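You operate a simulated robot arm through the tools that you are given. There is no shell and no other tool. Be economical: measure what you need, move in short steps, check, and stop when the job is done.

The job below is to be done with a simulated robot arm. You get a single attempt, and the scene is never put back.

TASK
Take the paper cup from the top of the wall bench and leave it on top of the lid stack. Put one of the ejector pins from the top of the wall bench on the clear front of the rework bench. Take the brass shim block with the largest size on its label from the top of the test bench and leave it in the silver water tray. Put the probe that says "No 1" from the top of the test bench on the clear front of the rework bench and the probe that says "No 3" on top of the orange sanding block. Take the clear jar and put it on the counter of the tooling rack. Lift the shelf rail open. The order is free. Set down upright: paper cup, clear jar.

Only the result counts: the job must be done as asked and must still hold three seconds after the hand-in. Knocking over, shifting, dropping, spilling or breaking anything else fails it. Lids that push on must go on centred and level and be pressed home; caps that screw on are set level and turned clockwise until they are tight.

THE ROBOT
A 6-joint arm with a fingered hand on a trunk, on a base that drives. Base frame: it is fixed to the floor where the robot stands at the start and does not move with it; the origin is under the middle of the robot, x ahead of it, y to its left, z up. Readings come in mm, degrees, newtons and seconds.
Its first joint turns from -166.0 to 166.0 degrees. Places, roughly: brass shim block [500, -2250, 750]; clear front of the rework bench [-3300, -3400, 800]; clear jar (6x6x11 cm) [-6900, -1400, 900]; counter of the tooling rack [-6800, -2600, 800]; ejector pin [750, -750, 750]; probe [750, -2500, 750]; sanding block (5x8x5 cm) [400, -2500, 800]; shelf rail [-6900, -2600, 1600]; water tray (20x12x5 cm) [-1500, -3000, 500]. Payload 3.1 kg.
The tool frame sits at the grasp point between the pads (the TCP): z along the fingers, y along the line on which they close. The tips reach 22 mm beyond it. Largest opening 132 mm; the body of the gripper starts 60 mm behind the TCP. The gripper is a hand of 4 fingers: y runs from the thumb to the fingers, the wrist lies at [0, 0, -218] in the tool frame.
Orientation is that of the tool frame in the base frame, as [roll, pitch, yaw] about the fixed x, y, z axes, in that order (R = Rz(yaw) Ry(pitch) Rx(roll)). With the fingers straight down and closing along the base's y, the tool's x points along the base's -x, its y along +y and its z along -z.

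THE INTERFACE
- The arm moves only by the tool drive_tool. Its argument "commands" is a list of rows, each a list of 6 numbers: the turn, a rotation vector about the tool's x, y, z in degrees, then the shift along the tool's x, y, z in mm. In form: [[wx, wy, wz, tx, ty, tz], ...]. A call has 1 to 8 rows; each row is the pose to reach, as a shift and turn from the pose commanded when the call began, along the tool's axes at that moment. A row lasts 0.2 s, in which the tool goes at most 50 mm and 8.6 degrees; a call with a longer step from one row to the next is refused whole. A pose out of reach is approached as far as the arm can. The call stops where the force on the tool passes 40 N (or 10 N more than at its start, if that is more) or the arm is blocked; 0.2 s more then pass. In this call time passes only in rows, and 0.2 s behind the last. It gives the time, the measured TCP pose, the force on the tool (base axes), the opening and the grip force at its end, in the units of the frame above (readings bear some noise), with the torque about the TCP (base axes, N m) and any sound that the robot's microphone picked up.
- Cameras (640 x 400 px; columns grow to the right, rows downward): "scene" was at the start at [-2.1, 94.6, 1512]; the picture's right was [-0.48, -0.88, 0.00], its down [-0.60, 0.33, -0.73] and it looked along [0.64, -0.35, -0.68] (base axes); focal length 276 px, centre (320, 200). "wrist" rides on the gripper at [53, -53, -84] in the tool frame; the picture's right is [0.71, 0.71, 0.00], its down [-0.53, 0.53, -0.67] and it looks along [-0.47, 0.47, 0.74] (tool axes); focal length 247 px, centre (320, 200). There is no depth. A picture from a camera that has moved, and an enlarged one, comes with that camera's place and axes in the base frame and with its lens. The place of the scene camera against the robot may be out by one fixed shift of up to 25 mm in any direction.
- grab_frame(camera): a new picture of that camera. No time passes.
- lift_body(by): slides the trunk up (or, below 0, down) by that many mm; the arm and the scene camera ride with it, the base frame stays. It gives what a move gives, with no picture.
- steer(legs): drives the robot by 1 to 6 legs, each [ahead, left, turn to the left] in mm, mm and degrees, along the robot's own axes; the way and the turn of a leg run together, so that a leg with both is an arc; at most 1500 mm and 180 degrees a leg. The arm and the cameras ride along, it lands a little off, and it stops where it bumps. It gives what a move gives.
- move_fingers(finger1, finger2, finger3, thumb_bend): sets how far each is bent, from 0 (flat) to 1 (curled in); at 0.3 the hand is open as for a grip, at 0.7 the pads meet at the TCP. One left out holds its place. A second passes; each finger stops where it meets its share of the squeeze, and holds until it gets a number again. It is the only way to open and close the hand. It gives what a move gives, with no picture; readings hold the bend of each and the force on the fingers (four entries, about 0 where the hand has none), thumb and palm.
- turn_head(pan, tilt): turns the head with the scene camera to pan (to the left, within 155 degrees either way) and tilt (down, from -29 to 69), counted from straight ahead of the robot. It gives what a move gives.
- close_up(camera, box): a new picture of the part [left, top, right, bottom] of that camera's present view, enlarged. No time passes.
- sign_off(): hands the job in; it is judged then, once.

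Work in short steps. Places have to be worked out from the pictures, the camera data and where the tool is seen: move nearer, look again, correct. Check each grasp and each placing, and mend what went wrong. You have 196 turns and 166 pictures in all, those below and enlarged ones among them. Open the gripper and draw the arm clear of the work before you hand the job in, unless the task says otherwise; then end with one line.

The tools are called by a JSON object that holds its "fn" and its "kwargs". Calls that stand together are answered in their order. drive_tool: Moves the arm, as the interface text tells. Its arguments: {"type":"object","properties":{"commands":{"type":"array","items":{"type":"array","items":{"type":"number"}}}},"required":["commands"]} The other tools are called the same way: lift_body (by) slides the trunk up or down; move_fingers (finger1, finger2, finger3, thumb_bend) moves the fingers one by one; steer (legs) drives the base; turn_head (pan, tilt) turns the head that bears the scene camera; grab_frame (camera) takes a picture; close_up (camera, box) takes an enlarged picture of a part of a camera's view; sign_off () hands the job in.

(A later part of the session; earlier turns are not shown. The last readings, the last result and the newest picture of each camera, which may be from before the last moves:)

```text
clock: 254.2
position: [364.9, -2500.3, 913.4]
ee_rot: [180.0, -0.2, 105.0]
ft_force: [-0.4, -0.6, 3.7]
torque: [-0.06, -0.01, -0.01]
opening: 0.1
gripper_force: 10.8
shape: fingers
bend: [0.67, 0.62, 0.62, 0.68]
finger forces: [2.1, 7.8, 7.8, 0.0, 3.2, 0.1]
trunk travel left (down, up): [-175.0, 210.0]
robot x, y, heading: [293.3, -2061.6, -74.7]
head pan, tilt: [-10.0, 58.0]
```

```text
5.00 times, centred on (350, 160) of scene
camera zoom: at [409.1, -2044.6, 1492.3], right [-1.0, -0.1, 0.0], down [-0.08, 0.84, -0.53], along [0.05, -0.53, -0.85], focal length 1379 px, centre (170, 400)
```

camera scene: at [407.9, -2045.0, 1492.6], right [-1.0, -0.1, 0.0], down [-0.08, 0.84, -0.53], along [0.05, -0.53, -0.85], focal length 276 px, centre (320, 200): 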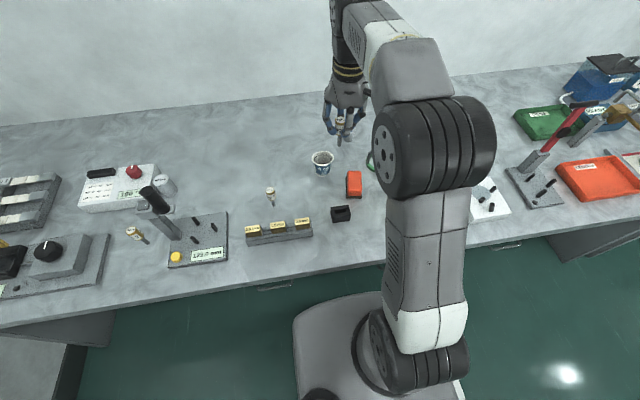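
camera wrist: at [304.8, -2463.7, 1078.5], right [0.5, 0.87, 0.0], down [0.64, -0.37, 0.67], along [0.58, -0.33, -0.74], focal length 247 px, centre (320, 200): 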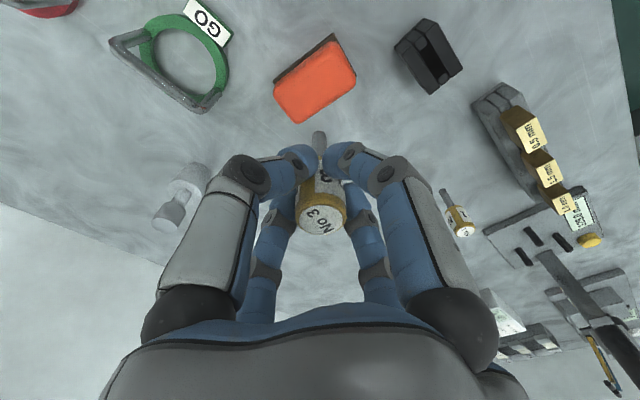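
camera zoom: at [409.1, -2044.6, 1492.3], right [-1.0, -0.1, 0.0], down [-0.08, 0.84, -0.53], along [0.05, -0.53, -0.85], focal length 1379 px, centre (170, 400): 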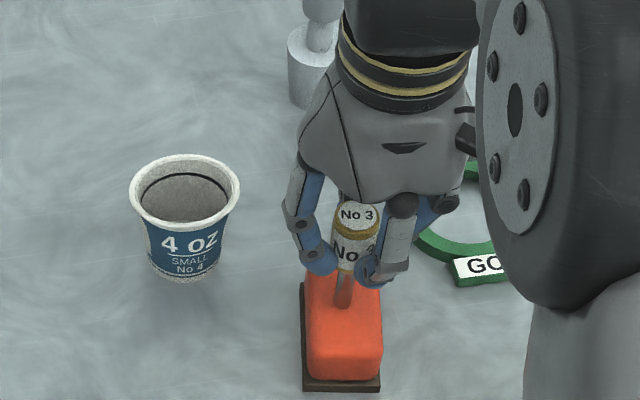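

The probe stands on the block's top. I release in two stages.

{"fn": "move_fingers", "kwargs": {"finger1": 0.6, "finger2": 0.58, "finger3": 0.58, "thumb_bend": 0.6}}

{"fn": "move_fingers", "kwargs": {"finger1": 0.38, "finger2": 0.38, "finger3": 0.38, "thumb_bend": 0.38}}

{"fn": "grab_frame", "kwargs": {"camera": "wrist"}}

```text
clock: 255.2
position: [364.1, -2500.8, 913.5]
ee_rot: [180.0, 0.1, 105.0]
ft_force: [0.2, -1.0, 0.8]
torque: [0.0, -0.02, 0.02]
opening: 16.4
gripper_force: 0.1
shape: fingers
bend: [0.6, 0.57, 0.57, 0.6]
finger forces: [0.0, 0.1, 0.0, 0.1, 0.0, 0.1]
trunk travel left (down, up): [-175.0, 210.0]
robot x, y, heading: [291.6, -2061.9, -74.4]
head pan, tilt: [-10.0, 58.0]
```

```text
clock: 256.2
position: [365.2, -2500.3, 915.1]
ee_rot: [179.9, 0.1, 105.0]
ft_force: [-0.2, -0.2, 0.1]
torque: [-0.02, 0.04, -0.03]
opening: 68.8
gripper_force: 0.1
shape: fingers
bend: [0.38, 0.38, 0.38, 0.38]
finger forces: [0.1, 0.0, 0.0, 0.0, 0.1, 0.1]
trunk travel left (down, up): [-175.0, 210.0]
robot x, y, heading: [290.4, -2060.0, -74.4]
head pan, tilt: [-10.0, 58.0]
```

```text
36 pictures are left
camera wrist: at [299.8, -2463.2, 998.1], right [0.5, 0.87, 0.0], down [0.64, -0.37, 0.67], along [0.58, -0.33, -0.74], focal length 247 px, centre (320, 200)
```

wrist: 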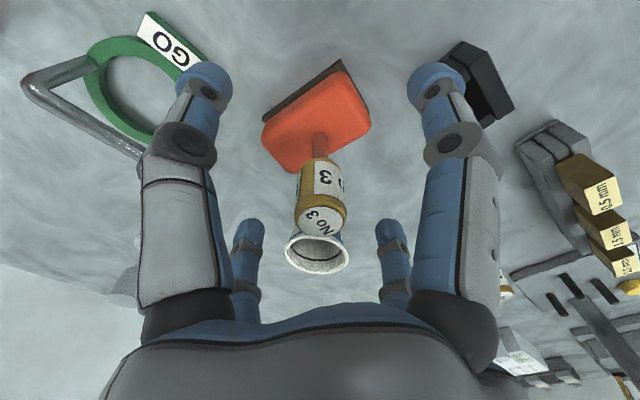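

No 3 stands upright on the sanding block. I raise and swing over toward the brass blocks (~(560,-2335)).

{"fn": "drive_tool", "kwargs": {"commands": [[0, 0, 0, 0, 0, -20], [0, 0, 0, 0, 0, -60], [0, 0, 0, 0, 0, -105], [0, 0, 0, 0, 0, -140]]}}

{"fn": "drive_tool", "kwargs": {"commands": [[0, 0, 0, 20, 40, 0], [0, 0, 0, 40, 80, 0], [0, 0, 0, 60, 120, 0], [0, 0, 0, 80, 160, 0], [0, 0, 0, 95, 200, 0], [0, 0, 0, 109, 231, 20]]}}

{"fn": "move_fingers", "kwargs": {"finger2": 1.0, "thumb_bend": 1.0}}

{"fn": "grab_frame", "kwargs": {"camera": "wrist"}}

```text
clock: 257.2
position: [360.5, -2497.7, 1057.2]
ee_rot: [179.9, 0.1, 105.0]
ft_force: [-0.2, 0.1, -0.3]
torque: [0.0, -0.01, 0.01]
opening: 68.9
gripper_force: 0.0
shape: fingers
bend: [0.38, 0.38, 0.38, 0.38]
finger forces: [0.1, 0.1, 0.1, 0.0, 0.0, 0.0]
trunk travel left (down, up): [-175.0, 210.0]
robot x, y, heading: [292.7, -2062.1, -74.5]
head pan, tilt: [-10.0, 58.0]
```

```text
clock: 258.6
position: [559.3, -2337.0, 1031.3]
ee_rot: [179.9, 0.1, 105.0]
ft_force: [-0.7, -0.4, -0.3]
torque: [0.0, 0.0, -0.02]
opening: 69.1
gripper_force: 0.0
shape: fingers
bend: [0.38, 0.38, 0.38, 0.38]
finger forces: [0.1, 0.0, 0.1, 0.1, 0.0, 0.1]
trunk travel left (down, up): [-175.0, 210.0]
robot x, y, heading: [290.4, -2058.6, -74.4]
head pan, tilt: [-10.0, 58.0]
```

```text
clock: 259.6
position: [558.4, -2337.9, 1030.7]
ee_rot: [179.9, 0.1, 105.0]
ft_force: [-0.3, -0.1, 0.8]
torque: [0.01, 0.02, 0.01]
opening: 62.2
gripper_force: 0.1
shape: fingers
bend: [0.38, 0.97, 0.38, 1.0]
finger forces: [0.1, 0.0, 0.0, 0.0, 0.0, 0.1]
trunk travel left (down, up): [-175.0, 210.0]
robot x, y, heading: [290.2, -2057.0, -74.7]
head pan, tilt: [-10.0, 58.0]
```

```text
35 pictures are left
camera wrist: at [493.4, -2299.0, 1115.5], right [0.5, 0.87, 0.0], down [0.64, -0.37, 0.67], along [0.58, -0.33, -0.74], focal length 247 px, centre (320, 200)
```

wrist: 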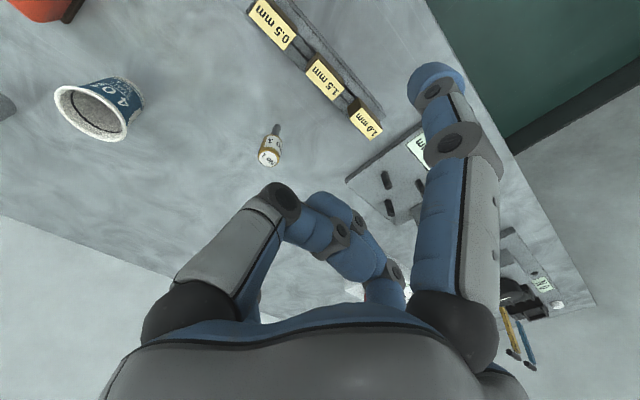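

Thumb and finger 2 are curled away; fingers 1 and 3 (front/back) remain as the pinch pair. The 1.5 mm block is right below; I descend 90 mm and re-measure.

{"fn": "drive_tool", "kwargs": {"commands": [[0, 0, 0, 0, 2, 40], [0, 0, 0, 0, 2, 80], [0, 0, 0, 0, 2, 110]]}}

{"fn": "grab_frame", "kwargs": {"camera": "wrist"}}

```text
clock: 260.4
position: [561.7, -2337.1, 924.4]
ee_rot: [179.9, 0.2, 105.0]
ft_force: [-0.8, -0.5, -0.7]
torque: [0.01, 0.02, -0.04]
opening: 62.2
gripper_force: 0.0
shape: fingers
bend: [0.38, 0.97, 0.38, 1.0]
finger forces: [0.1, 0.0, 0.1, 0.0, 0.0, 0.0]
trunk travel left (down, up): [-175.0, 210.0]
robot x, y, heading: [291.7, -2060.4, -74.5]
head pan, tilt: [-10.0, 58.0]
```

```text
34 pictures are left
camera wrist: at [496.8, -2299.4, 1007.4], right [0.5, 0.87, 0.0], down [0.64, -0.37, 0.67], along [0.58, -0.33, -0.74], focal length 247 px, centre (320, 200)
```

wrist: 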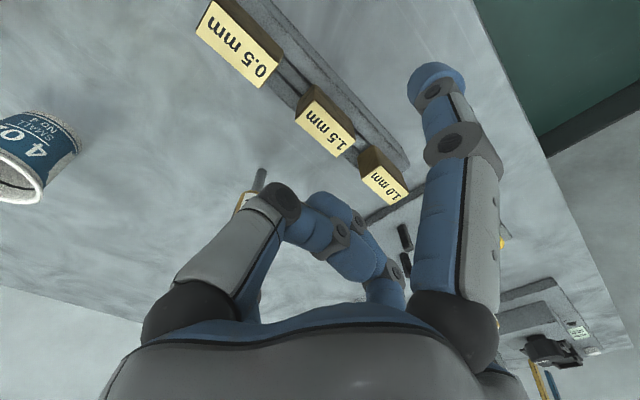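

Block top is at about (558.5,-2332,861). I correct and descend so the two fingertips straddle it.

{"fn": "drive_tool", "kwargs": {"commands": [[0, 0, 0, 5.5, -1.6, 30], [0, 0, 0, 5.5, -1.6, 50], [0, 0, 0, 5.5, -1.6, 59]]}}

{"fn": "grab_frame", "kwargs": {"camera": "wrist"}}

```text
clock: 261.2
position: [560.6, -2329.6, 866.4]
ee_rot: [179.9, 0.3, 105.1]
ft_force: [1.3, 0.8, 11.8]
torque: [0.06, -0.23, -0.01]
opening: 62.9
gripper_force: 9.5
shape: fingers
bend: [0.38, 0.98, 0.38, 1.0]
finger forces: [0.0, 18.2, 0.1, 0.0, 0.0, 0.0]
trunk travel left (down, up): [-175.0, 210.0]
robot x, y, heading: [288.0, -2059.8, -74.6]
head pan, tilt: [-10.0, 58.0]
```

```text
33 pictures are left
camera wrist: at [494.9, -2292.3, 950.8], right [0.5, 0.87, 0.0], down [0.64, -0.37, 0.67], along [0.58, -0.34, -0.74], focal length 247 px, centre (320, 200)
```

wrist: 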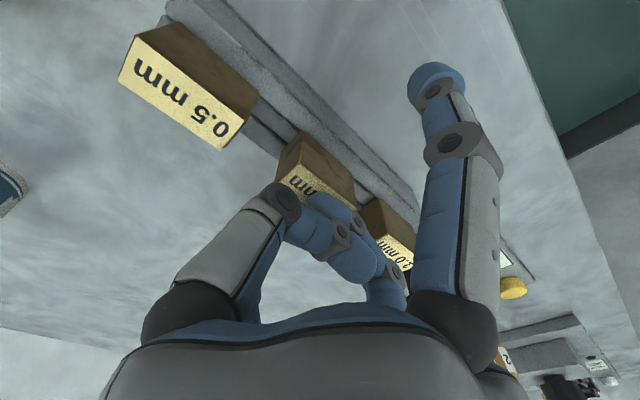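

The curled finger 2 touches the block's top. I raise, set the side fingers flat instead, and look.

{"fn": "drive_tool", "kwargs": {"commands": [[0, 0, 0, 0, 0, -20], [0, 0, 0, 0, 0, -65]]}}

{"fn": "move_fingers", "kwargs": {"finger2": 0.0, "thumb_bend": 0.0}}

{"fn": "grab_frame", "kwargs": {"camera": "wrist"}}

```text
clock: 261.8
position: [559.6, -2327.9, 930.5]
ee_rot: [179.8, 0.1, 105.1]
ft_force: [-0.7, -0.6, 0.5]
torque: [0.02, 0.0, -0.04]
opening: 62.5
gripper_force: 0.1
shape: fingers
bend: [0.38, 0.97, 0.38, 1.0]
finger forces: [0.0, 0.0, 0.1, 0.1, 0.0, 0.0]
trunk travel left (down, up): [-175.0, 210.0]
robot x, y, heading: [295.3, -2059.5, -74.5]
head pan, tilt: [-10.0, 58.0]
```

```text
clock: 262.8
position: [559.2, -2330.2, 931.0]
ee_rot: [179.9, 0.1, 105.0]
ft_force: [0.4, 0.2, 0.7]
torque: [-0.03, 0.0, 0.0]
opening: 101.6
gripper_force: 0.1
shape: fingers
bend: [0.38, 0.01, 0.38, 0.0]
finger forces: [0.0, 0.1, 0.0, 0.1, 0.0, 0.0]
trunk travel left (down, up): [-175.0, 210.0]
robot x, y, heading: [293.3, -2056.8, -74.4]
head pan, tilt: [-10.0, 58.0]
```

```text
32 pictures are left
camera wrist: at [494.4, -2291.4, 1015.0], right [0.5, 0.87, 0.0], down [0.64, -0.37, 0.67], along [0.58, -0.33, -0.74], focal length 247 px, centre (320, 200)
```

wrist: 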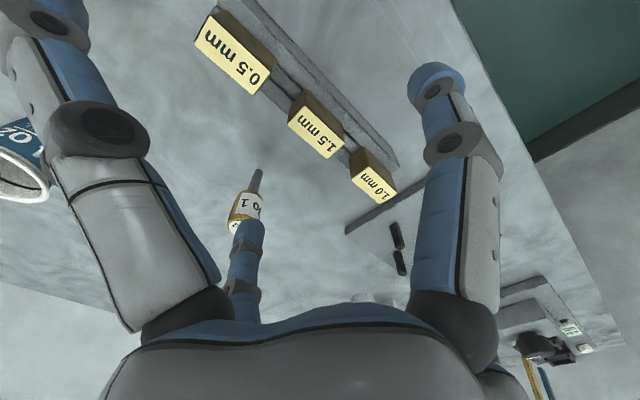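

Side fingers are splayed wide and higher, clearing the neighbours. I descend to TCP ≈ 865 and check for contact.

{"fn": "drive_tool", "kwargs": {"commands": [[0, 0, 0, 2, -2.5, 30], [0, 0, 0, 2, -2.5, 55], [0, 0, 0, 2, -2.5, 66]]}}

{"fn": "grab_frame", "kwargs": {"camera": "wrist"}}

```text
clock: 263.6
position: [556.8, -2328.1, 865.4]
ee_rot: [180.0, 0.1, 105.0]
ft_force: [0.6, 0.3, -0.1]
torque: [0.02, 0.0, 0.0]
opening: 101.6
gripper_force: 0.1
shape: fingers
bend: [0.38, 0.01, 0.38, 0.0]
finger forces: [0.0, 0.0, 0.0, 0.0, 0.0, 0.0]
trunk travel left (down, up): [-175.0, 210.0]
robot x, y, heading: [293.3, -2058.9, -74.6]
head pan, tilt: [-10.0, 58.0]
```

```text
31 pictures are left
camera wrist: at [491.4, -2290.1, 949.0], right [0.5, 0.87, 0.0], down [0.64, -0.37, 0.67], along [0.58, -0.33, -0.74], focal length 247 px, centre (320, 200)
```

wrist: 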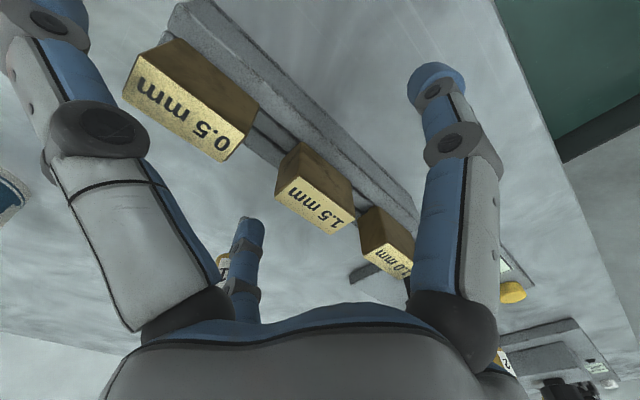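

The block's top is level with the TCP and centred. I go 3 mm lower and pinch with fingers 1 and 3.

{"fn": "drive_tool", "kwargs": {"commands": [[0, 0, 0, -2, 0, 3]]}}

{"fn": "move_fingers", "kwargs": {"finger1": 0.55, "finger3": 0.55}}

{"fn": "move_fingers", "kwargs": {"finger1": 0.72, "finger3": 0.72}}

{"fn": "grab_frame", "kwargs": {"camera": "wrist"}}

```text
clock: 264.0
position: [556.7, -2329.8, 863.0]
ee_rot: [179.9, 0.1, 105.0]
ft_force: [-0.5, -0.5, -0.6]
torque: [0.0, -0.02, 0.03]
opening: 101.5
gripper_force: 0.1
shape: fingers
bend: [0.38, 0.01, 0.38, 0.0]
finger forces: [0.0, 0.0, 0.1, 0.1, 0.0, 0.0]
trunk travel left (down, up): [-175.0, 210.0]
robot x, y, heading: [292.1, -2055.8, -74.3]
head pan, tilt: [-10.0, 58.0]
```

```text
clock: 265.0
position: [556.2, -2328.7, 862.7]
ee_rot: [179.9, 0.1, 105.0]
ft_force: [-1.2, 0.4, -0.7]
torque: [0.02, -0.01, 0.0]
opening: 90.7
gripper_force: 0.0
shape: fingers
bend: [0.55, 0.01, 0.55, 0.0]
finger forces: [0.1, 0.1, 0.0, 0.1, 0.0, 0.0]
trunk travel left (down, up): [-175.0, 210.0]
robot x, y, heading: [291.2, -2060.2, -74.6]
head pan, tilt: [-10.0, 58.0]
```

```text
clock: 266.0
position: [556.7, -2328.6, 862.8]
ee_rot: [179.9, 0.0, 105.0]
ft_force: [-0.1, -0.4, 0.1]
torque: [0.02, 0.03, 0.0]
opening: 85.9
gripper_force: 5.0
shape: fingers
bend: [0.66, 0.01, 0.66, 0.0]
finger forces: [5.2, 0.0, 5.2, 0.0, 0.1, 0.0]
trunk travel left (down, up): [-175.0, 210.0]
robot x, y, heading: [289.4, -2056.8, -74.5]
head pan, tilt: [-10.0, 58.0]
```

```text
30 pictures are left
camera wrist: at [491.6, -2291.7, 946.6], right [0.5, 0.87, 0.0], down [0.64, -0.37, 0.67], along [0.58, -0.33, -0.74], focal length 247 px, centre (320, 200)
```

wrist: 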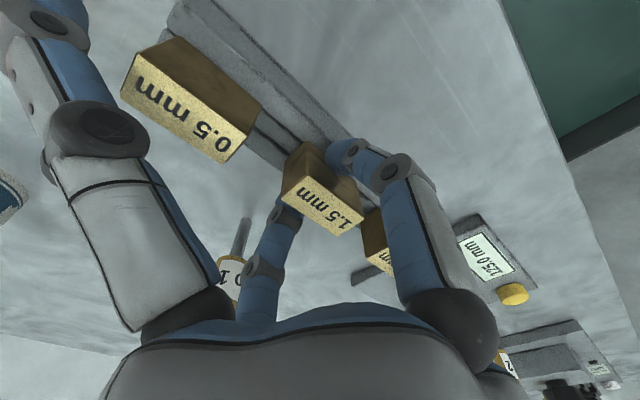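

Balanced pinch at 5 N each. I lift slowly and check the hold.

{"fn": "drive_tool", "kwargs": {"commands": [[0, 0, 0, 0, 0, -5], [0, 0, 0, 0, 0, -12], [0, 0, 0, 0, 0, -25], [0, 0, 0, 0, 0, -50], [0, 0, 0, 0, 0, -90], [0, 0, 0, 0, 0, -135], [0, 0, 0, 0, 0, -180]]}}

{"fn": "grab_frame", "kwargs": {"camera": "wrist"}}

```text
clock: 267.6
position: [557.3, -2332.7, 1044.4]
ee_rot: [179.9, 0.1, 105.0]
ft_force: [-0.4, 0.3, -0.9]
torque: [0.01, 0.04, 0.02]
opening: 86.0
gripper_force: 5.5
shape: fingers
bend: [0.66, 0.01, 0.66, 0.0]
finger forces: [5.2, 0.0, 5.2, 0.0, 0.0, 0.0]
trunk travel left (down, up): [-175.0, 210.0]
robot x, y, heading: [290.3, -2062.3, -74.5]
head pan, tilt: [-10.0, 58.0]
```

```text
29 pictures are left
camera wrist: at [491.9, -2294.6, 1129.4], right [0.5, 0.87, 0.0], down [0.64, -0.37, 0.67], along [0.58, -0.33, -0.74], focal length 247 px, centre (320, 200)
```

wrist: 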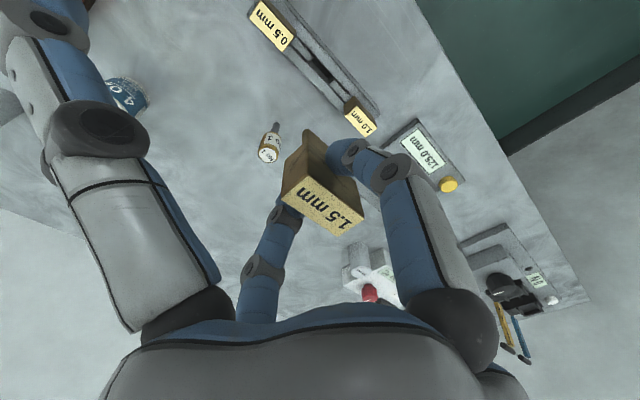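

The 1.5 mm block is held. I close the side fingers lightly for security, then back off and travel right to the rack with the water tray.

{"fn": "move_fingers", "kwargs": {"finger2": 0.6, "thumb_bend": 0.6}}

{"fn": "steer", "kwargs": {"legs": [[-350, 0, 0], [0, -1400, 0], [0, -550, 0]]}}

{"fn": "turn_head", "kwargs": {"pan": -5, "tilt": 42}}

{"fn": "grab_frame", "kwargs": {"camera": "scene"}}

```text
clock: 268.6
position: [557.2, -2333.9, 1044.0]
ee_rot: [179.9, 0.1, 105.0]
ft_force: [-0.2, 0.1, -0.6]
torque: [-0.01, 0.06, -0.02]
opening: 12.5
gripper_force: 5.1
shape: fingers
bend: [0.66, 0.58, 0.66, 0.6]
finger forces: [5.1, 1.5, 5.2, 0.0, 0.5, 0.1]
trunk travel left (down, up): [-175.0, 210.0]
robot x, y, heading: [292.1, -2060.6, -74.3]
head pan, tilt: [-10.0, 58.0]
```

```text
clock: 280.2
position: [-1417.8, -2510.6, 1045.5]
ee_rot: [-180.0, 0.2, 104.4]
ft_force: [0.0, 0.0, -0.4]
torque: [-0.02, 0.01, -0.04]
opening: 11.9
gripper_force: 6.1
shape: fingers
bend: [0.66, 0.58, 0.66, 0.6]
finger forces: [5.2, 1.4, 5.2, 0.0, 0.5, 0.0]
trunk travel left (down, up): [-175.0, 210.0]
robot x, y, heading: [-1680.1, -2234.2, -74.9]
head pan, tilt: [-10.0, 58.0]
```

```text
clock: 281.0
position: [-1417.5, -2509.9, 1044.8]
ee_rot: [179.9, 0.0, 104.4]
ft_force: [0.0, 0.1, -0.2]
torque: [-0.02, 0.0, 0.02]
opening: 12.1
gripper_force: 5.9
shape: fingers
bend: [0.66, 0.58, 0.66, 0.6]
finger forces: [5.1, 1.5, 5.2, 0.0, 0.5, 0.0]
trunk travel left (down, up): [-175.0, 210.0]
robot x, y, heading: [-1682.2, -2237.1, -75.3]
head pan, tilt: [-5.0, 42.0]
```

```text
28 pictures are left
camera scene: at [-1553.8, -2234.1, 1513.9], right [-0.99, -0.17, 0.0], down [-0.12, 0.66, -0.74], along [0.13, -0.73, -0.67], focal length 276 px, centre (320, 200)
```

scene: 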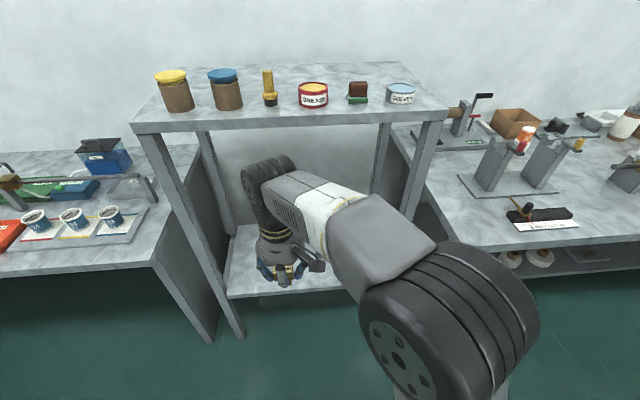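

The rack stands ahead (top shelf z≈1200, low shelf ≈435). I lower the trunk fully and bring the hand to straight ahead and low, outside the rack.

{"fn": "lift_body", "kwargs": {"by": -170}}

{"fn": "drive_tool", "kwargs": {"commands": [[0, 0, 0, -7, -38, 15], [0, 0, 0, -14, -75, 40], [0, 0, 0, -21, -112, 65], [0, 0, 0, -28, -149, 90], [0, 0, 0, -35, -186, 115], [0, 0, 0, -40, -186, 160], [0, 0, 0, -40, -186, 205]]}}

{"fn": "grab_frame", "kwargs": {"camera": "scene"}}

{"fn": "grab_frame", "kwargs": {"camera": "wrist"}}

```text
clock: 282.9
position: [-1416.9, -2509.9, 872.9]
ee_rot: [179.9, 0.1, 104.3]
ft_force: [0.0, -0.2, -0.4]
torque: [-0.01, 0.01, 0.02]
opening: 12.1
gripper_force: 5.8
shape: fingers
bend: [0.66, 0.58, 0.66, 0.6]
finger forces: [5.2, 1.4, 5.1, 0.1, 0.5, 0.0]
trunk travel left (down, up): [-5.0, 380.0]
robot x, y, heading: [-1681.0, -2234.5, -75.1]
head pan, tilt: [-5.0, 42.0]
```

```text
clock: 284.5
position: [-1590.5, -2596.3, 671.5]
ee_rot: [179.9, 0.1, 104.4]
ft_force: [-0.5, 0.0, -0.5]
torque: [0.01, -0.02, 0.01]
opening: 12.2
gripper_force: 6.2
shape: fingers
bend: [0.66, 0.58, 0.66, 0.6]
finger forces: [5.0, 1.4, 5.1, 0.1, 0.5, 0.0]
trunk travel left (down, up): [-5.0, 380.0]
robot x, y, heading: [-1684.1, -2231.1, -75.3]
head pan, tilt: [-5.0, 42.0]
```

```text
27 pictures are left
camera scene: at [-1553.7, -2234.4, 1343.9], right [-0.99, -0.17, 0.0], down [-0.12, 0.66, -0.74], along [0.13, -0.73, -0.67], focal length 276 px, centre (320, 200)
```

scene: 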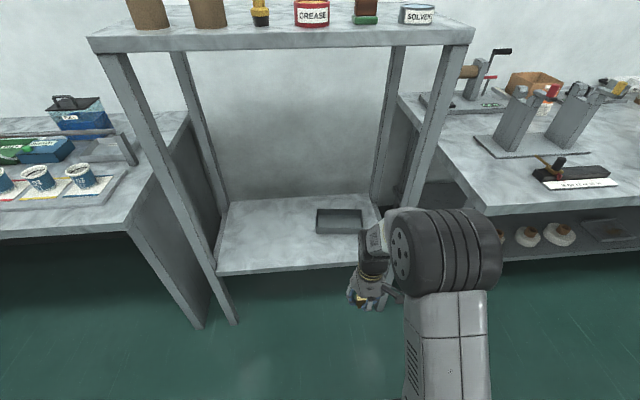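

```text
26 pictures are left
camera wrist: at [-1654.4, -2556.5, 754.6], right [0.51, 0.86, 0.0], down [0.64, -0.38, 0.67], along [0.58, -0.34, -0.74], focal length 247 px, centre (320, 200)
```

wrist: 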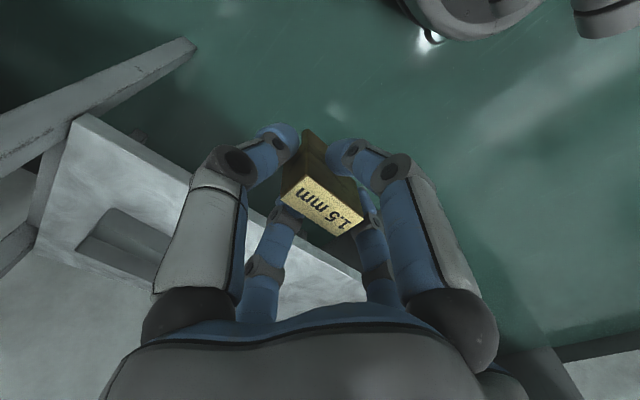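

The tray is clearly visible on the low shelf, around 220 mm in from its front edge. I drive ahead 390 mm (base staying outside the shelf) and 20 mm right.

{"fn": "steer", "kwargs": {"legs": [[200, -20, 0], [190, 0, 0]]}}

{"fn": "turn_head", "kwargs": {"pan": -8, "tilt": 60}}

{"fn": "grab_frame", "kwargs": {"camera": "scene"}}

{"fn": "grab_frame", "kwargs": {"camera": "wrist"}}

```text
clock: 287.3
position: [-1510.3, -2984.5, 671.6]
ee_rot: [179.8, 0.2, 104.1]
ft_force: [0.2, -0.6, 0.0]
torque: [0.0, 0.01, -0.02]
opening: 12.1
gripper_force: 5.5
shape: fingers
bend: [0.66, 0.58, 0.66, 0.6]
finger forces: [5.0, 1.2, 5.1, 0.0, 0.4, 0.0]
trunk travel left (down, up): [-5.0, 380.0]
robot x, y, heading: [-1599.4, -2620.2, -75.2]
head pan, tilt: [-5.0, 42.0]
```

```text
clock: 288.1
position: [-1509.1, -2984.5, 671.1]
ee_rot: [179.9, 0.0, 104.1]
ft_force: [0.3, -0.6, -1.0]
torque: [0.02, 0.0, 0.0]
opening: 12.2
gripper_force: 5.4
shape: fingers
bend: [0.66, 0.58, 0.66, 0.6]
finger forces: [5.0, 1.4, 5.1, 0.0, 0.5, 0.1]
trunk travel left (down, up): [-5.0, 380.0]
robot x, y, heading: [-1601.8, -2622.3, -75.3]
head pan, tilt: [-8.0, 60.0]
```

```text
25 pictures are left
camera scene: at [-1478.4, -2606.7, 1320.1], right [-0.99, -0.12, 0.0], down [-0.1, 0.86, -0.5], along [0.06, -0.5, -0.87], focal length 276 px, centre (320, 200)
```

scene: 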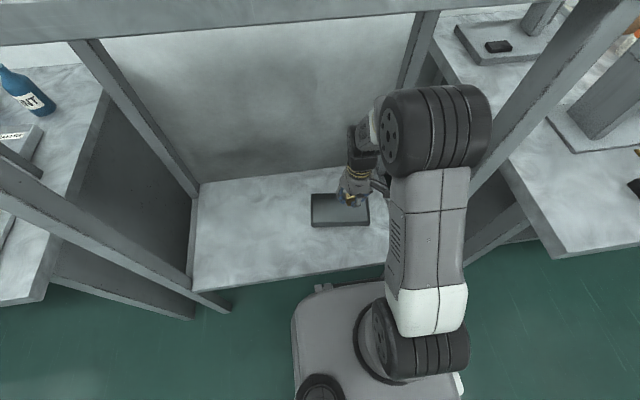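

```text
24 pictures are left
camera wrist: at [-1574.0, -2944.7, 755.2], right [0.51, 0.86, 0.0], down [0.64, -0.38, 0.67], along [0.58, -0.34, -0.74], focal length 247 px, centre (320, 200)
```

wrist: 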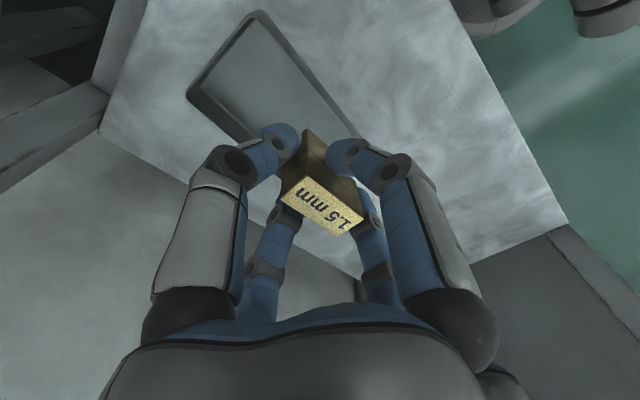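

The wrist camera places the tray centre at about (-1473,-3057), rim z≈450, within vertical reach. I move above it and down to z≈560.

{"fn": "drive_tool", "kwargs": {"commands": [[0, 0, 0, -35, 7, 10], [0, 0, 0, -69, 15, 30], [0, 0, 0, -71, 15, 75], [0, 0, 0, -71, 15, 110]]}}

{"fn": "grab_frame", "kwargs": {"camera": "wrist"}}

{"fn": "close_up", "kwargs": {"camera": "scene", "box": [280, 140, 420, 260]}}

```text
clock: 289.1
position: [-1477.3, -3051.7, 561.3]
ee_rot: [179.9, 0.0, 104.2]
ft_force: [-1.2, -0.7, -0.7]
torque: [0.01, 0.0, -0.02]
opening: 12.1
gripper_force: 5.6
shape: fingers
bend: [0.66, 0.58, 0.66, 0.6]
finger forces: [4.9, 1.3, 5.1, 0.0, 0.6, 0.1]
trunk travel left (down, up): [-5.0, 380.0]
robot x, y, heading: [-1600.8, -2621.8, -75.3]
head pan, tilt: [-8.0, 60.0]
```

```text
23 pictures are left
camera wrist: at [-1541.3, -3011.9, 644.8], right [0.51, 0.86, 0.0], down [0.64, -0.38, 0.67], along [0.58, -0.34, -0.74], focal length 247 px, centre (320, 200)
```

wrist: 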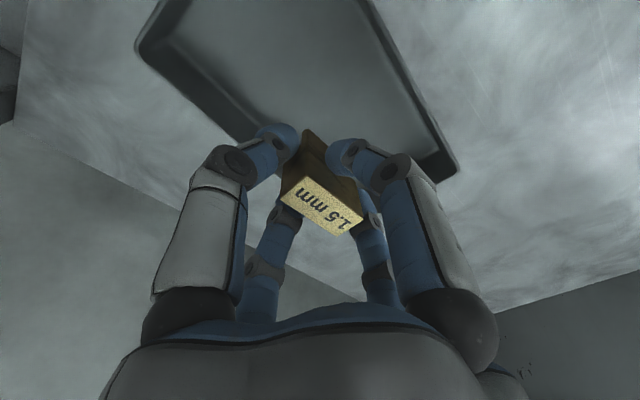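

```text
3.33 times, centred on (350, 200) of scene
camera zoom: at [-1478.3, -2606.8, 1320.1], right [-0.99, -0.12, 0.0], down [-0.1, 0.86, -0.5], along [0.06, -0.5, -0.87], focal length 919 px, centre (220, 200)
```

zoom: 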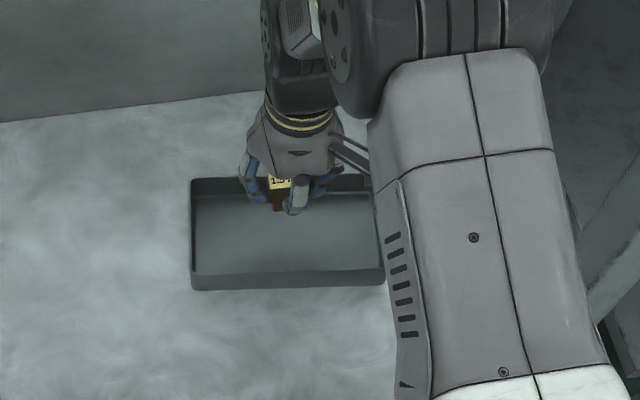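

The block is over the tray's centre. I lower into the tray, first to z≈485.

{"fn": "drive_tool", "kwargs": {"commands": [[0, 0, 0, 2, 0, 30], [0, 0, 0, 2, 0, 60], [0, 0, 0, 2, 0, 76]]}}

{"fn": "drive_tool", "kwargs": {"commands": [[0, 0, 0, 0, 0, 4], [0, 0, 0, 0, 0, 8], [0, 0, 0, 0, 0, 12]]}}

```text
clock: 289.9
position: [-1477.9, -3047.5, 486.0]
ee_rot: [179.9, 0.2, 104.2]
ft_force: [0.2, 1.3, 5.5]
torque: [0.03, 0.0, 0.01]
opening: 9.7
gripper_force: 3.7
shape: fingers
bend: [0.71, 0.6, 0.71, 0.6]
finger forces: [4.3, 0.0, 3.2, 0.1, 0.0, 0.0]
trunk travel left (down, up): [-5.0, 380.0]
robot x, y, heading: [-1598.5, -2623.9, -75.4]
head pan, tilt: [-8.0, 60.0]
```

```text
clock: 290.6
position: [-1476.5, -3048.0, 480.2]
ee_rot: [180.0, 0.5, 104.1]
ft_force: [-1.8, 5.0, 23.0]
torque: [0.16, 0.15, -0.01]
opening: 9.0
gripper_force: 12.7
shape: fingers
bend: [0.71, 0.6, 0.71, 0.6]
finger forces: [4.3, 7.4, 2.8, 0.0, 10.5, 0.0]
trunk travel left (down, up): [-5.0, 380.0]
robot x, y, heading: [-1596.8, -2621.1, -75.1]
head pan, tilt: [-8.0, 60.0]
stopped in row 3: the force on the tool passed its limit (the readings are from after the stop); the commanded pose is now the measured one
```

Contact occurred earlier; I raise a little and look.

{"fn": "drive_tool", "kwargs": {"commands": [[0, 0, 0, 0, 0, -5]]}}

{"fn": "grab_frame", "kwargs": {"camera": "wrist"}}

```text
clock: 291.0
position: [-1477.7, -3047.2, 484.2]
ee_rot: [179.9, 0.2, 104.1]
ft_force: [-0.5, -0.3, 0.3]
torque: [-0.04, 0.0, -0.01]
opening: 9.3
gripper_force: 2.2
shape: fingers
bend: [0.71, 0.6, 0.71, 0.6]
finger forces: [2.3, 0.0, 2.4, 0.1, 0.0, 0.0]
trunk travel left (down, up): [-5.0, 380.0]
robot x, y, heading: [-1601.1, -2624.9, -75.3]
head pan, tilt: [-8.0, 60.0]
```

```text
21 pictures are left
camera wrist: at [-1542.3, -3009.0, 567.4], right [0.51, 0.86, 0.0], down [0.64, -0.38, 0.67], along [0.58, -0.35, -0.74], focal length 247 px, centre (320, 200)
```

wrist: 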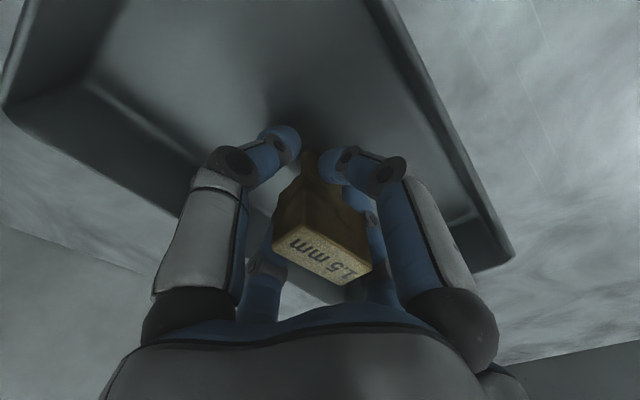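

The block rests upright on the tray floor (it slid up slightly in the grip). I open the fingers and rise.

{"fn": "move_fingers", "kwargs": {"finger1": 0.48, "finger2": 0.45, "finger3": 0.48, "thumb_bend": 0.45}}

{"fn": "drive_tool", "kwargs": {"commands": [[0, 0, 0, 0, 0, -15], [0, 0, 0, 0, 0, -45], [0, 0, 0, 0, 0, -90], [0, 0, 0, 0, 0, -135], [0, 0, 0, 0, 0, -170]]}}

{"fn": "grab_frame", "kwargs": {"camera": "wrist"}}

```text
clock: 292.0
position: [-1477.4, -3049.3, 483.7]
ee_rot: [180.0, 0.3, 104.0]
ft_force: [-0.8, 0.9, 0.1]
torque: [0.01, 0.0, 0.0]
opening: 48.5
gripper_force: 0.7
shape: fingers
bend: [0.48, 0.45, 0.49, 0.45]
finger forces: [0.2, 0.0, 0.9, 0.0, 0.0, 0.0]
trunk travel left (down, up): [-5.0, 380.0]
robot x, y, heading: [-1599.9, -2620.3, -75.3]
head pan, tilt: [-8.0, 60.0]
```

```text
clock: 293.2
position: [-1479.6, -3045.2, 654.4]
ee_rot: [179.9, 0.2, 104.0]
ft_force: [0.6, 0.5, -0.5]
torque: [0.0, 0.0, 0.01]
opening: 48.9
gripper_force: 0.0
shape: fingers
bend: [0.48, 0.45, 0.48, 0.45]
finger forces: [0.0, 0.1, 0.1, 0.0, 0.0, 0.0]
trunk travel left (down, up): [-5.0, 380.0]
robot x, y, heading: [-1599.5, -2623.4, -75.2]
head pan, tilt: [-8.0, 60.0]
```

```text
20 pictures are left
camera wrist: at [-1544.5, -3005.6, 738.3], right [0.51, 0.86, 0.0], down [0.64, -0.38, 0.67], along [0.58, -0.35, -0.74], focal length 247 px, centre (320, 200)
```

wrist: 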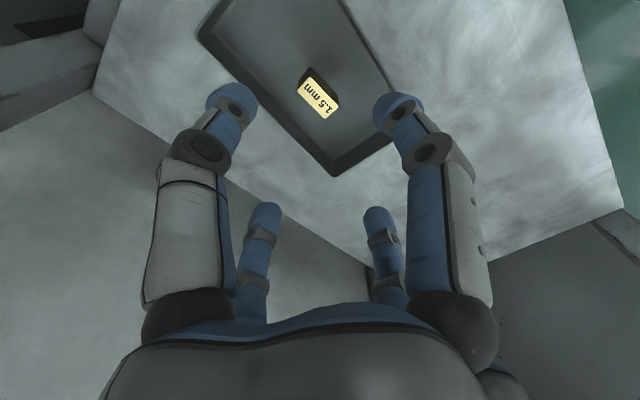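

The brass block stands in the tray. I back out, raise trunk and arm, and go back for probe No 1 (last seen near (588,-2415)).

{"fn": "steer", "kwargs": {"legs": [[-400, 0, 0]]}}

{"fn": "lift_body", "kwargs": {"by": 170}}

{"fn": "drive_tool", "kwargs": {"commands": [[0, 0, 0, 5, 0, -45], [0, 0, 0, 10, 0, -90], [0, 0, 0, 15, 0, -135], [0, 0, 0, 20, 0, -180], [0, 0, 0, 25, 0, -225], [0, 0, 0, 25, 0, -260]]}}

{"fn": "steer", "kwargs": {"legs": [[0, 1450, 0], [0, 717, 0], [280, 0, 0]]}}

{"fn": "grab_frame", "kwargs": {"camera": "wrist"}}

```text
clock: 295.6
position: [-1583.5, -2662.7, 654.1]
ee_rot: [179.9, 0.3, 103.4]
ft_force: [0.0, 0.9, 0.1]
torque: [0.0, 0.01, 0.0]
opening: 48.9
gripper_force: 0.0
shape: fingers
bend: [0.48, 0.45, 0.48, 0.45]
finger forces: [0.0, 0.0, 0.0, 0.0, 0.0, 0.1]
trunk travel left (down, up): [-5.0, 380.0]
robot x, y, heading: [-1695.2, -2240.2, -76.1]
head pan, tilt: [-8.0, 60.0]
```

```text
clock: 297.6
position: [-1583.0, -2663.7, 823.5]
ee_rot: [179.8, 0.3, 103.5]
ft_force: [0.4, 0.4, -0.1]
torque: [0.0, 0.01, 0.03]
opening: 49.0
gripper_force: 0.1
shape: fingers
bend: [0.48, 0.45, 0.48, 0.45]
finger forces: [0.0, 0.0, 0.0, 0.0, 0.1, 0.1]
trunk travel left (down, up): [-175.0, 210.0]
robot x, y, heading: [-1696.9, -2239.8, -76.2]
head pan, tilt: [-8.0, 60.0]
```

```text
clock: 298.9
position: [-1592.4, -2638.3, 1085.9]
ee_rot: [179.8, 0.3, 103.4]
ft_force: [0.0, 0.8, -0.3]
torque: [-0.03, 0.0, 0.01]
opening: 48.8
gripper_force: 0.0
shape: fingers
bend: [0.48, 0.45, 0.48, 0.45]
finger forces: [0.0, 0.0, 0.0, 0.1, 0.1, 0.0]
trunk travel left (down, up): [-175.0, 210.0]
robot x, y, heading: [-1695.8, -2237.7, -76.1]
head pan, tilt: [-8.0, 60.0]
```

```text
clock: 311.2
position: [581.7, -2385.0, 1084.6]
ee_rot: [179.8, 0.1, 104.7]
ft_force: [-0.2, -0.6, -0.5]
torque: [0.0, -0.02, 0.01]
opening: 48.6
gripper_force: 0.0
shape: fingers
bend: [0.48, 0.45, 0.48, 0.45]
finger forces: [0.0, 0.1, 0.0, 0.1, 0.1, 0.1]
trunk travel left (down, up): [-175.0, 210.0]
robot x, y, heading: [469.5, -1984.8, -74.7]
head pan, tilt: [-8.0, 60.0]
```

```text
19 pictures are left
camera wrist: at [516.8, -2346.3, 1168.9], right [0.51, 0.86, 0.0], down [0.64, -0.37, 0.67], along [0.58, -0.34, -0.74], focal length 247 px, centre (320, 200)
```

wrist: 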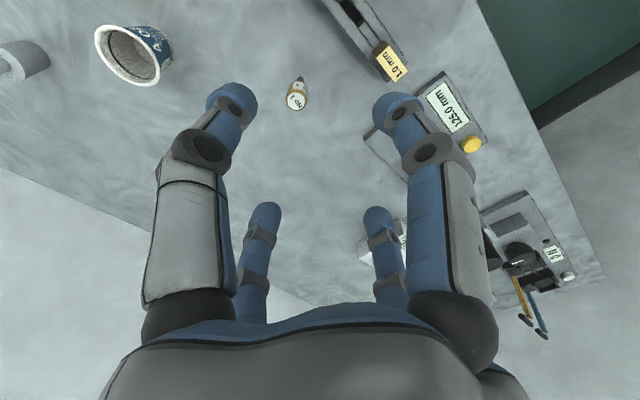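

No 1's top is near (589,-2418). I open the hand, move above and partly down.

{"fn": "move_fingers", "kwargs": {"finger1": 0.36, "finger2": 0.36, "finger3": 0.36, "thumb_bend": 0.36}}

{"fn": "drive_tool", "kwargs": {"commands": [[0, 0, 0, -17, 0, 20], [0, 0, 0, -34, -1.5, 40], [0, 0, 0, -34, -1.5, 80], [0, 0, 0, -34, -1.5, 110]]}}

{"fn": "grab_frame", "kwargs": {"camera": "wrist"}}

```text
clock: 312.2
position: [582.1, -2385.0, 1085.6]
ee_rot: [179.8, 0.3, 104.7]
ft_force: [0.5, 0.5, -0.3]
torque: [-0.01, -0.01, -0.02]
opening: 73.8
gripper_force: 0.2
shape: fingers
bend: [0.36, 0.36, 0.36, 0.36]
finger forces: [0.0, 0.0, 0.0, 0.0, 0.1, 0.0]
trunk travel left (down, up): [-175.0, 210.0]
robot x, y, heading: [466.0, -1985.4, -74.9]
head pan, tilt: [-8.0, 60.0]
```

```text
clock: 313.2
position: [586.2, -2419.5, 973.7]
ee_rot: [179.9, 0.2, 104.6]
ft_force: [-0.3, -0.2, 0.2]
torque: [0.01, -0.03, 0.0]
opening: 73.8
gripper_force: 0.1
shape: fingers
bend: [0.36, 0.36, 0.36, 0.36]
finger forces: [0.0, 0.1, 0.0, 0.0, 0.0, 0.0]
trunk travel left (down, up): [-175.0, 210.0]
robot x, y, heading: [465.9, -1985.3, -75.0]
head pan, tilt: [-8.0, 60.0]
```

```text
18 pictures are left
camera wrist: at [522.0, -2380.9, 1057.1], right [0.51, 0.86, 0.0], down [0.64, -0.37, 0.67], along [0.58, -0.34, -0.74], focal length 247 px, centre (320, 200)
```

wrist: 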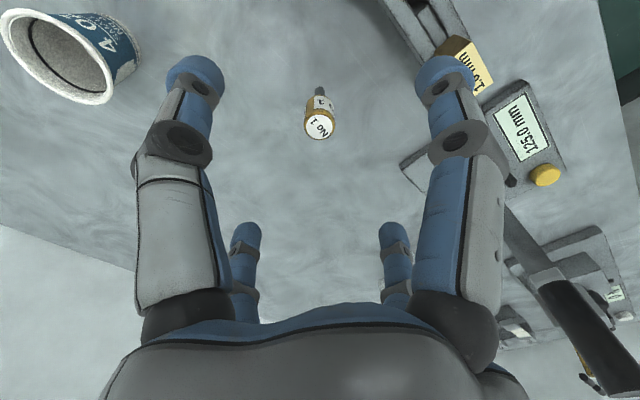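

Centred. I descend to z≈874 and grip No 1.

{"fn": "drive_tool", "kwargs": {"commands": [[0, 0, 0, -3, 3.4, 35], [0, 0, 0, -3, 3.4, 75], [0, 0, 0, -3, 3.4, 99]]}}

{"fn": "move_fingers", "kwargs": {"finger1": 0.55, "finger2": 0.55, "finger3": 0.55, "thumb_bend": 0.55}}

{"fn": "grab_frame", "kwargs": {"camera": "wrist"}}

{"fn": "move_fingers", "kwargs": {"finger1": 0.7, "finger2": 0.7, "finger3": 0.7, "thumb_bend": 0.7}}

```text
clock: 314.0
position: [591.9, -2421.9, 873.9]
ee_rot: [179.9, 0.3, 104.7]
ft_force: [-0.1, 0.8, -0.2]
torque: [0.01, -0.01, -0.01]
opening: 73.5
gripper_force: 0.1
shape: fingers
bend: [0.36, 0.36, 0.36, 0.36]
finger forces: [0.0, 0.1, 0.0, 0.1, 0.0, 0.0]
trunk travel left (down, up): [-175.0, 210.0]
robot x, y, heading: [466.5, -1986.5, -74.7]
head pan, tilt: [-8.0, 60.0]
```

```text
clock: 315.0
position: [590.3, -2422.1, 876.5]
ee_rot: [179.9, 0.3, 104.7]
ft_force: [0.1, 0.2, 0.0]
torque: [0.01, 0.02, -0.01]
opening: 29.3
gripper_force: 0.1
shape: fingers
bend: [0.55, 0.55, 0.55, 0.55]
finger forces: [0.0, 0.1, 0.0, 0.0, 0.0, 0.0]
trunk travel left (down, up): [-175.0, 210.0]
robot x, y, heading: [468.5, -1987.9, -74.8]
head pan, tilt: [-8.0, 60.0]
```

```text
17 pictures are left
camera wrist: at [526.7, -2383.2, 960.1], right [0.51, 0.86, 0.0], down [0.64, -0.37, 0.67], along [0.58, -0.34, -0.74], focal length 247 px, centre (320, 200)
```

wrist: 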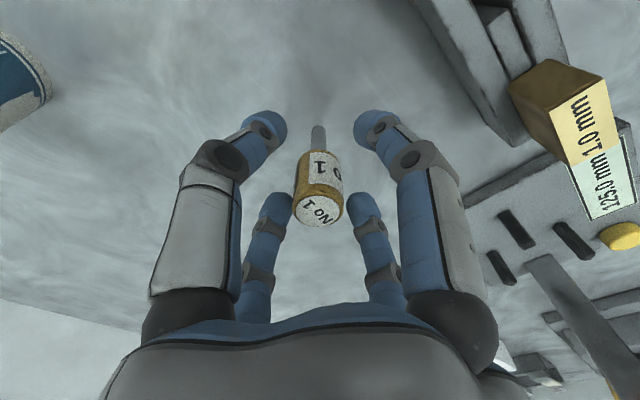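

```text
clock: 316.0
position: [591.3, -2421.2, 877.4]
ee_rot: [179.9, 0.3, 104.7]
ft_force: [-0.1, 0.9, 0.0]
torque: [0.04, 0.01, 0.04]
opening: 7.0
gripper_force: 9.8
shape: fingers
bend: [0.64, 0.63, 0.64, 0.66]
finger forces: [4.2, 4.9, 4.6, 0.0, 5.6, 0.0]
trunk travel left (down, up): [-175.0, 210.0]
robot x, y, heading: [467.1, -1985.7, -74.5]
head pan, tilt: [-8.0, 60.0]
```

No 1 is gripped evenly. I lift, back off, and travel right to the rework bench.

{"fn": "drive_tool", "kwargs": {"commands": [[0, 0, 0, 0, 0, -8], [0, 0, 0, 0, 0, -40], [0, 0, 0, 0, 0, -85], [0, 0, 0, 0, 0, -130], [0, 0, 0, 0, 0, -175], [0, 0, 0, 10, 0, -200]]}}

{"fn": "steer", "kwargs": {"legs": [[-350, 0, 0], [0, -1500, 0], [0, -1500, 0], [0, -915, 0]]}}

{"fn": "turn_head", "kwargs": {"pan": -5, "tilt": 42}}

{"fn": "grab_frame", "kwargs": {"camera": "scene"}}

```text
clock: 317.4
position: [591.5, -2411.0, 1077.1]
ee_rot: [179.8, 0.2, 104.7]
ft_force: [0.6, -0.9, -0.8]
torque: [-0.04, 0.0, 0.03]
opening: 6.8
gripper_force: 9.6
shape: fingers
bend: [0.64, 0.63, 0.64, 0.66]
finger forces: [4.2, 5.1, 4.7, 0.0, 5.6, 0.0]
trunk travel left (down, up): [-175.0, 210.0]
robot x, y, heading: [465.0, -1984.9, -74.8]
head pan, tilt: [-8.0, 60.0]
```

```text
clock: 337.8
position: [-3241.6, -2983.2, 1075.6]
ee_rot: [180.0, 0.3, 104.4]
ft_force: [-0.4, -0.3, -0.5]
torque: [0.02, 0.01, 0.02]
opening: 6.5
gripper_force: 9.7
shape: fingers
bend: [0.64, 0.63, 0.64, 0.66]
finger forces: [4.2, 5.1, 4.5, 0.0, 5.6, 0.1]
trunk travel left (down, up): [-175.0, 210.0]
robot x, y, heading: [-3361.1, -2557.3, -75.0]
head pan, tilt: [-8.0, 60.0]
```

```text
clock: 338.6
position: [-3240.6, -2983.5, 1076.2]
ee_rot: [179.9, 0.4, 104.3]
ft_force: [-0.1, -0.7, -1.2]
torque: [-0.01, 0.01, 0.01]
opening: 6.9
gripper_force: 9.5
shape: fingers
bend: [0.64, 0.63, 0.64, 0.66]
finger forces: [4.2, 5.0, 4.7, 0.0, 5.6, 0.1]
trunk travel left (down, up): [-175.0, 210.0]
robot x, y, heading: [-3359.3, -2559.8, -75.1]
head pan, tilt: [-5.0, 42.0]
```

```text
16 pictures are left
camera scene: at [-3236.0, -2558.2, 1513.9], right [-0.99, -0.17, 0.0], down [-0.11, 0.66, -0.74], along [0.13, -0.73, -0.67], focal length 276 px, centre (320, 200)
```

scene: 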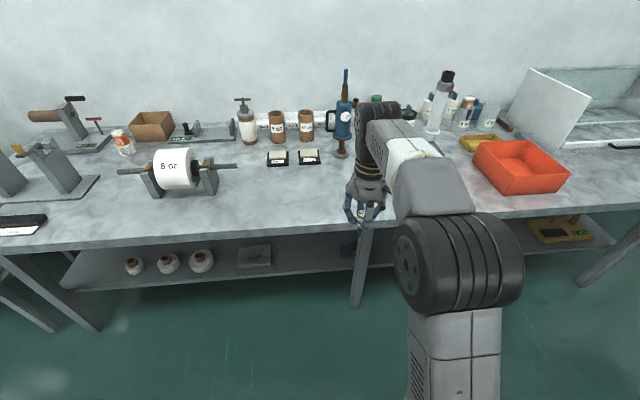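

The bench front straight ahead is clear (the pin stands ~215 mm to the right). I drive 285 mm ahead and check from the wrist.

{"fn": "steer", "kwargs": {"legs": [[285, 0, 0]]}}

{"fn": "grab_frame", "kwargs": {"camera": "wrist"}}

```text
clock: 340.6
position: [-3162.1, -3258.2, 1075.2]
ee_rot: [179.8, 0.1, 104.9]
ft_force: [0.1, -0.5, 0.2]
torque: [0.01, 0.0, -0.01]
opening: 6.8
gripper_force: 9.9
shape: fingers
bend: [0.64, 0.63, 0.64, 0.66]
finger forces: [4.2, 5.0, 4.6, 0.1, 5.6, 0.0]
trunk travel left (down, up): [-175.0, 210.0]
robot x, y, heading: [-3287.7, -2830.7, -74.3]
head pan, tilt: [-5.0, 42.0]
```

```text
15 pictures are left
camera wrist: at [-3226.5, -3220.1, 1158.9], right [0.5, 0.87, 0.0], down [0.64, -0.37, 0.67], along [0.58, -0.34, -0.74], focal length 247 px, centre (320, 200)
```

wrist: 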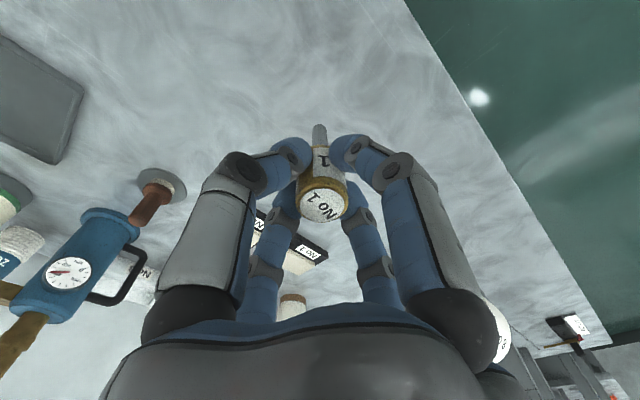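

The landing spot is clear and ~115 mm from the edge. I lower to just above, then touch down gently.

{"fn": "drive_tool", "kwargs": {"commands": [[0, 0, 0, 0, 0, 45], [0, 0, 0, 0, 0, 90], [0, 0, 0, 0, 0, 125], [0, 0, 0, 0, 0, 138]]}}

{"fn": "drive_tool", "kwargs": {"commands": [[0, 0, 0, 0, 0, 2], [0, 0, 0, 0, 0, 4], [0, 0, 0, 0, 0, 6], [0, 0, 0, 0, 0, 8]]}}

```text
clock: 341.6
position: [-3163.5, -3258.0, 935.7]
ee_rot: [179.9, 0.4, 105.0]
ft_force: [0.2, -1.2, -0.1]
torque: [0.0, 0.01, 0.02]
opening: 6.8
gripper_force: 9.7
shape: fingers
bend: [0.64, 0.63, 0.64, 0.66]
finger forces: [4.1, 5.0, 4.6, 0.0, 5.6, 0.1]
trunk travel left (down, up): [-175.0, 210.0]
robot x, y, heading: [-3287.1, -2837.0, -74.4]
head pan, tilt: [-5.0, 42.0]
```

```text
clock: 342.6
position: [-3161.7, -3257.3, 929.8]
ee_rot: [179.9, 0.3, 104.9]
ft_force: [-0.3, -0.3, -0.9]
torque: [0.0, 0.01, -0.02]
opening: 6.7
gripper_force: 9.6
shape: fingers
bend: [0.64, 0.63, 0.64, 0.66]
finger forces: [4.1, 4.9, 4.6, 0.0, 5.5, 0.1]
trunk travel left (down, up): [-175.0, 210.0]
robot x, y, heading: [-3286.3, -2830.6, -74.6]
head pan, tilt: [-5.0, 42.0]
```

{"fn": "drive_tool", "kwargs": {"commands": [[0, 0, 0, 0, 0, 1.5], [0, 0, 0, 0, 0, 3], [0, 0, 0, 0, 0, 4.5], [0, 0, 0, 0, 0, 6]]}}

```text
clock: 343.6
position: [-3159.7, -3256.2, 923.4]
ee_rot: [179.9, 0.5, 104.9]
ft_force: [0.9, -1.1, 13.5]
torque: [-0.01, -0.01, 0.0]
opening: 6.3
gripper_force: 12.2
shape: fingers
bend: [0.64, 0.63, 0.64, 0.66]
finger forces: [5.2, 6.2, 6.1, 0.0, 7.3, 0.0]
trunk travel left (down, up): [-175.0, 210.0]
robot x, y, heading: [-3289.0, -2832.7, -74.6]
head pan, tilt: [-5.0, 42.0]
```

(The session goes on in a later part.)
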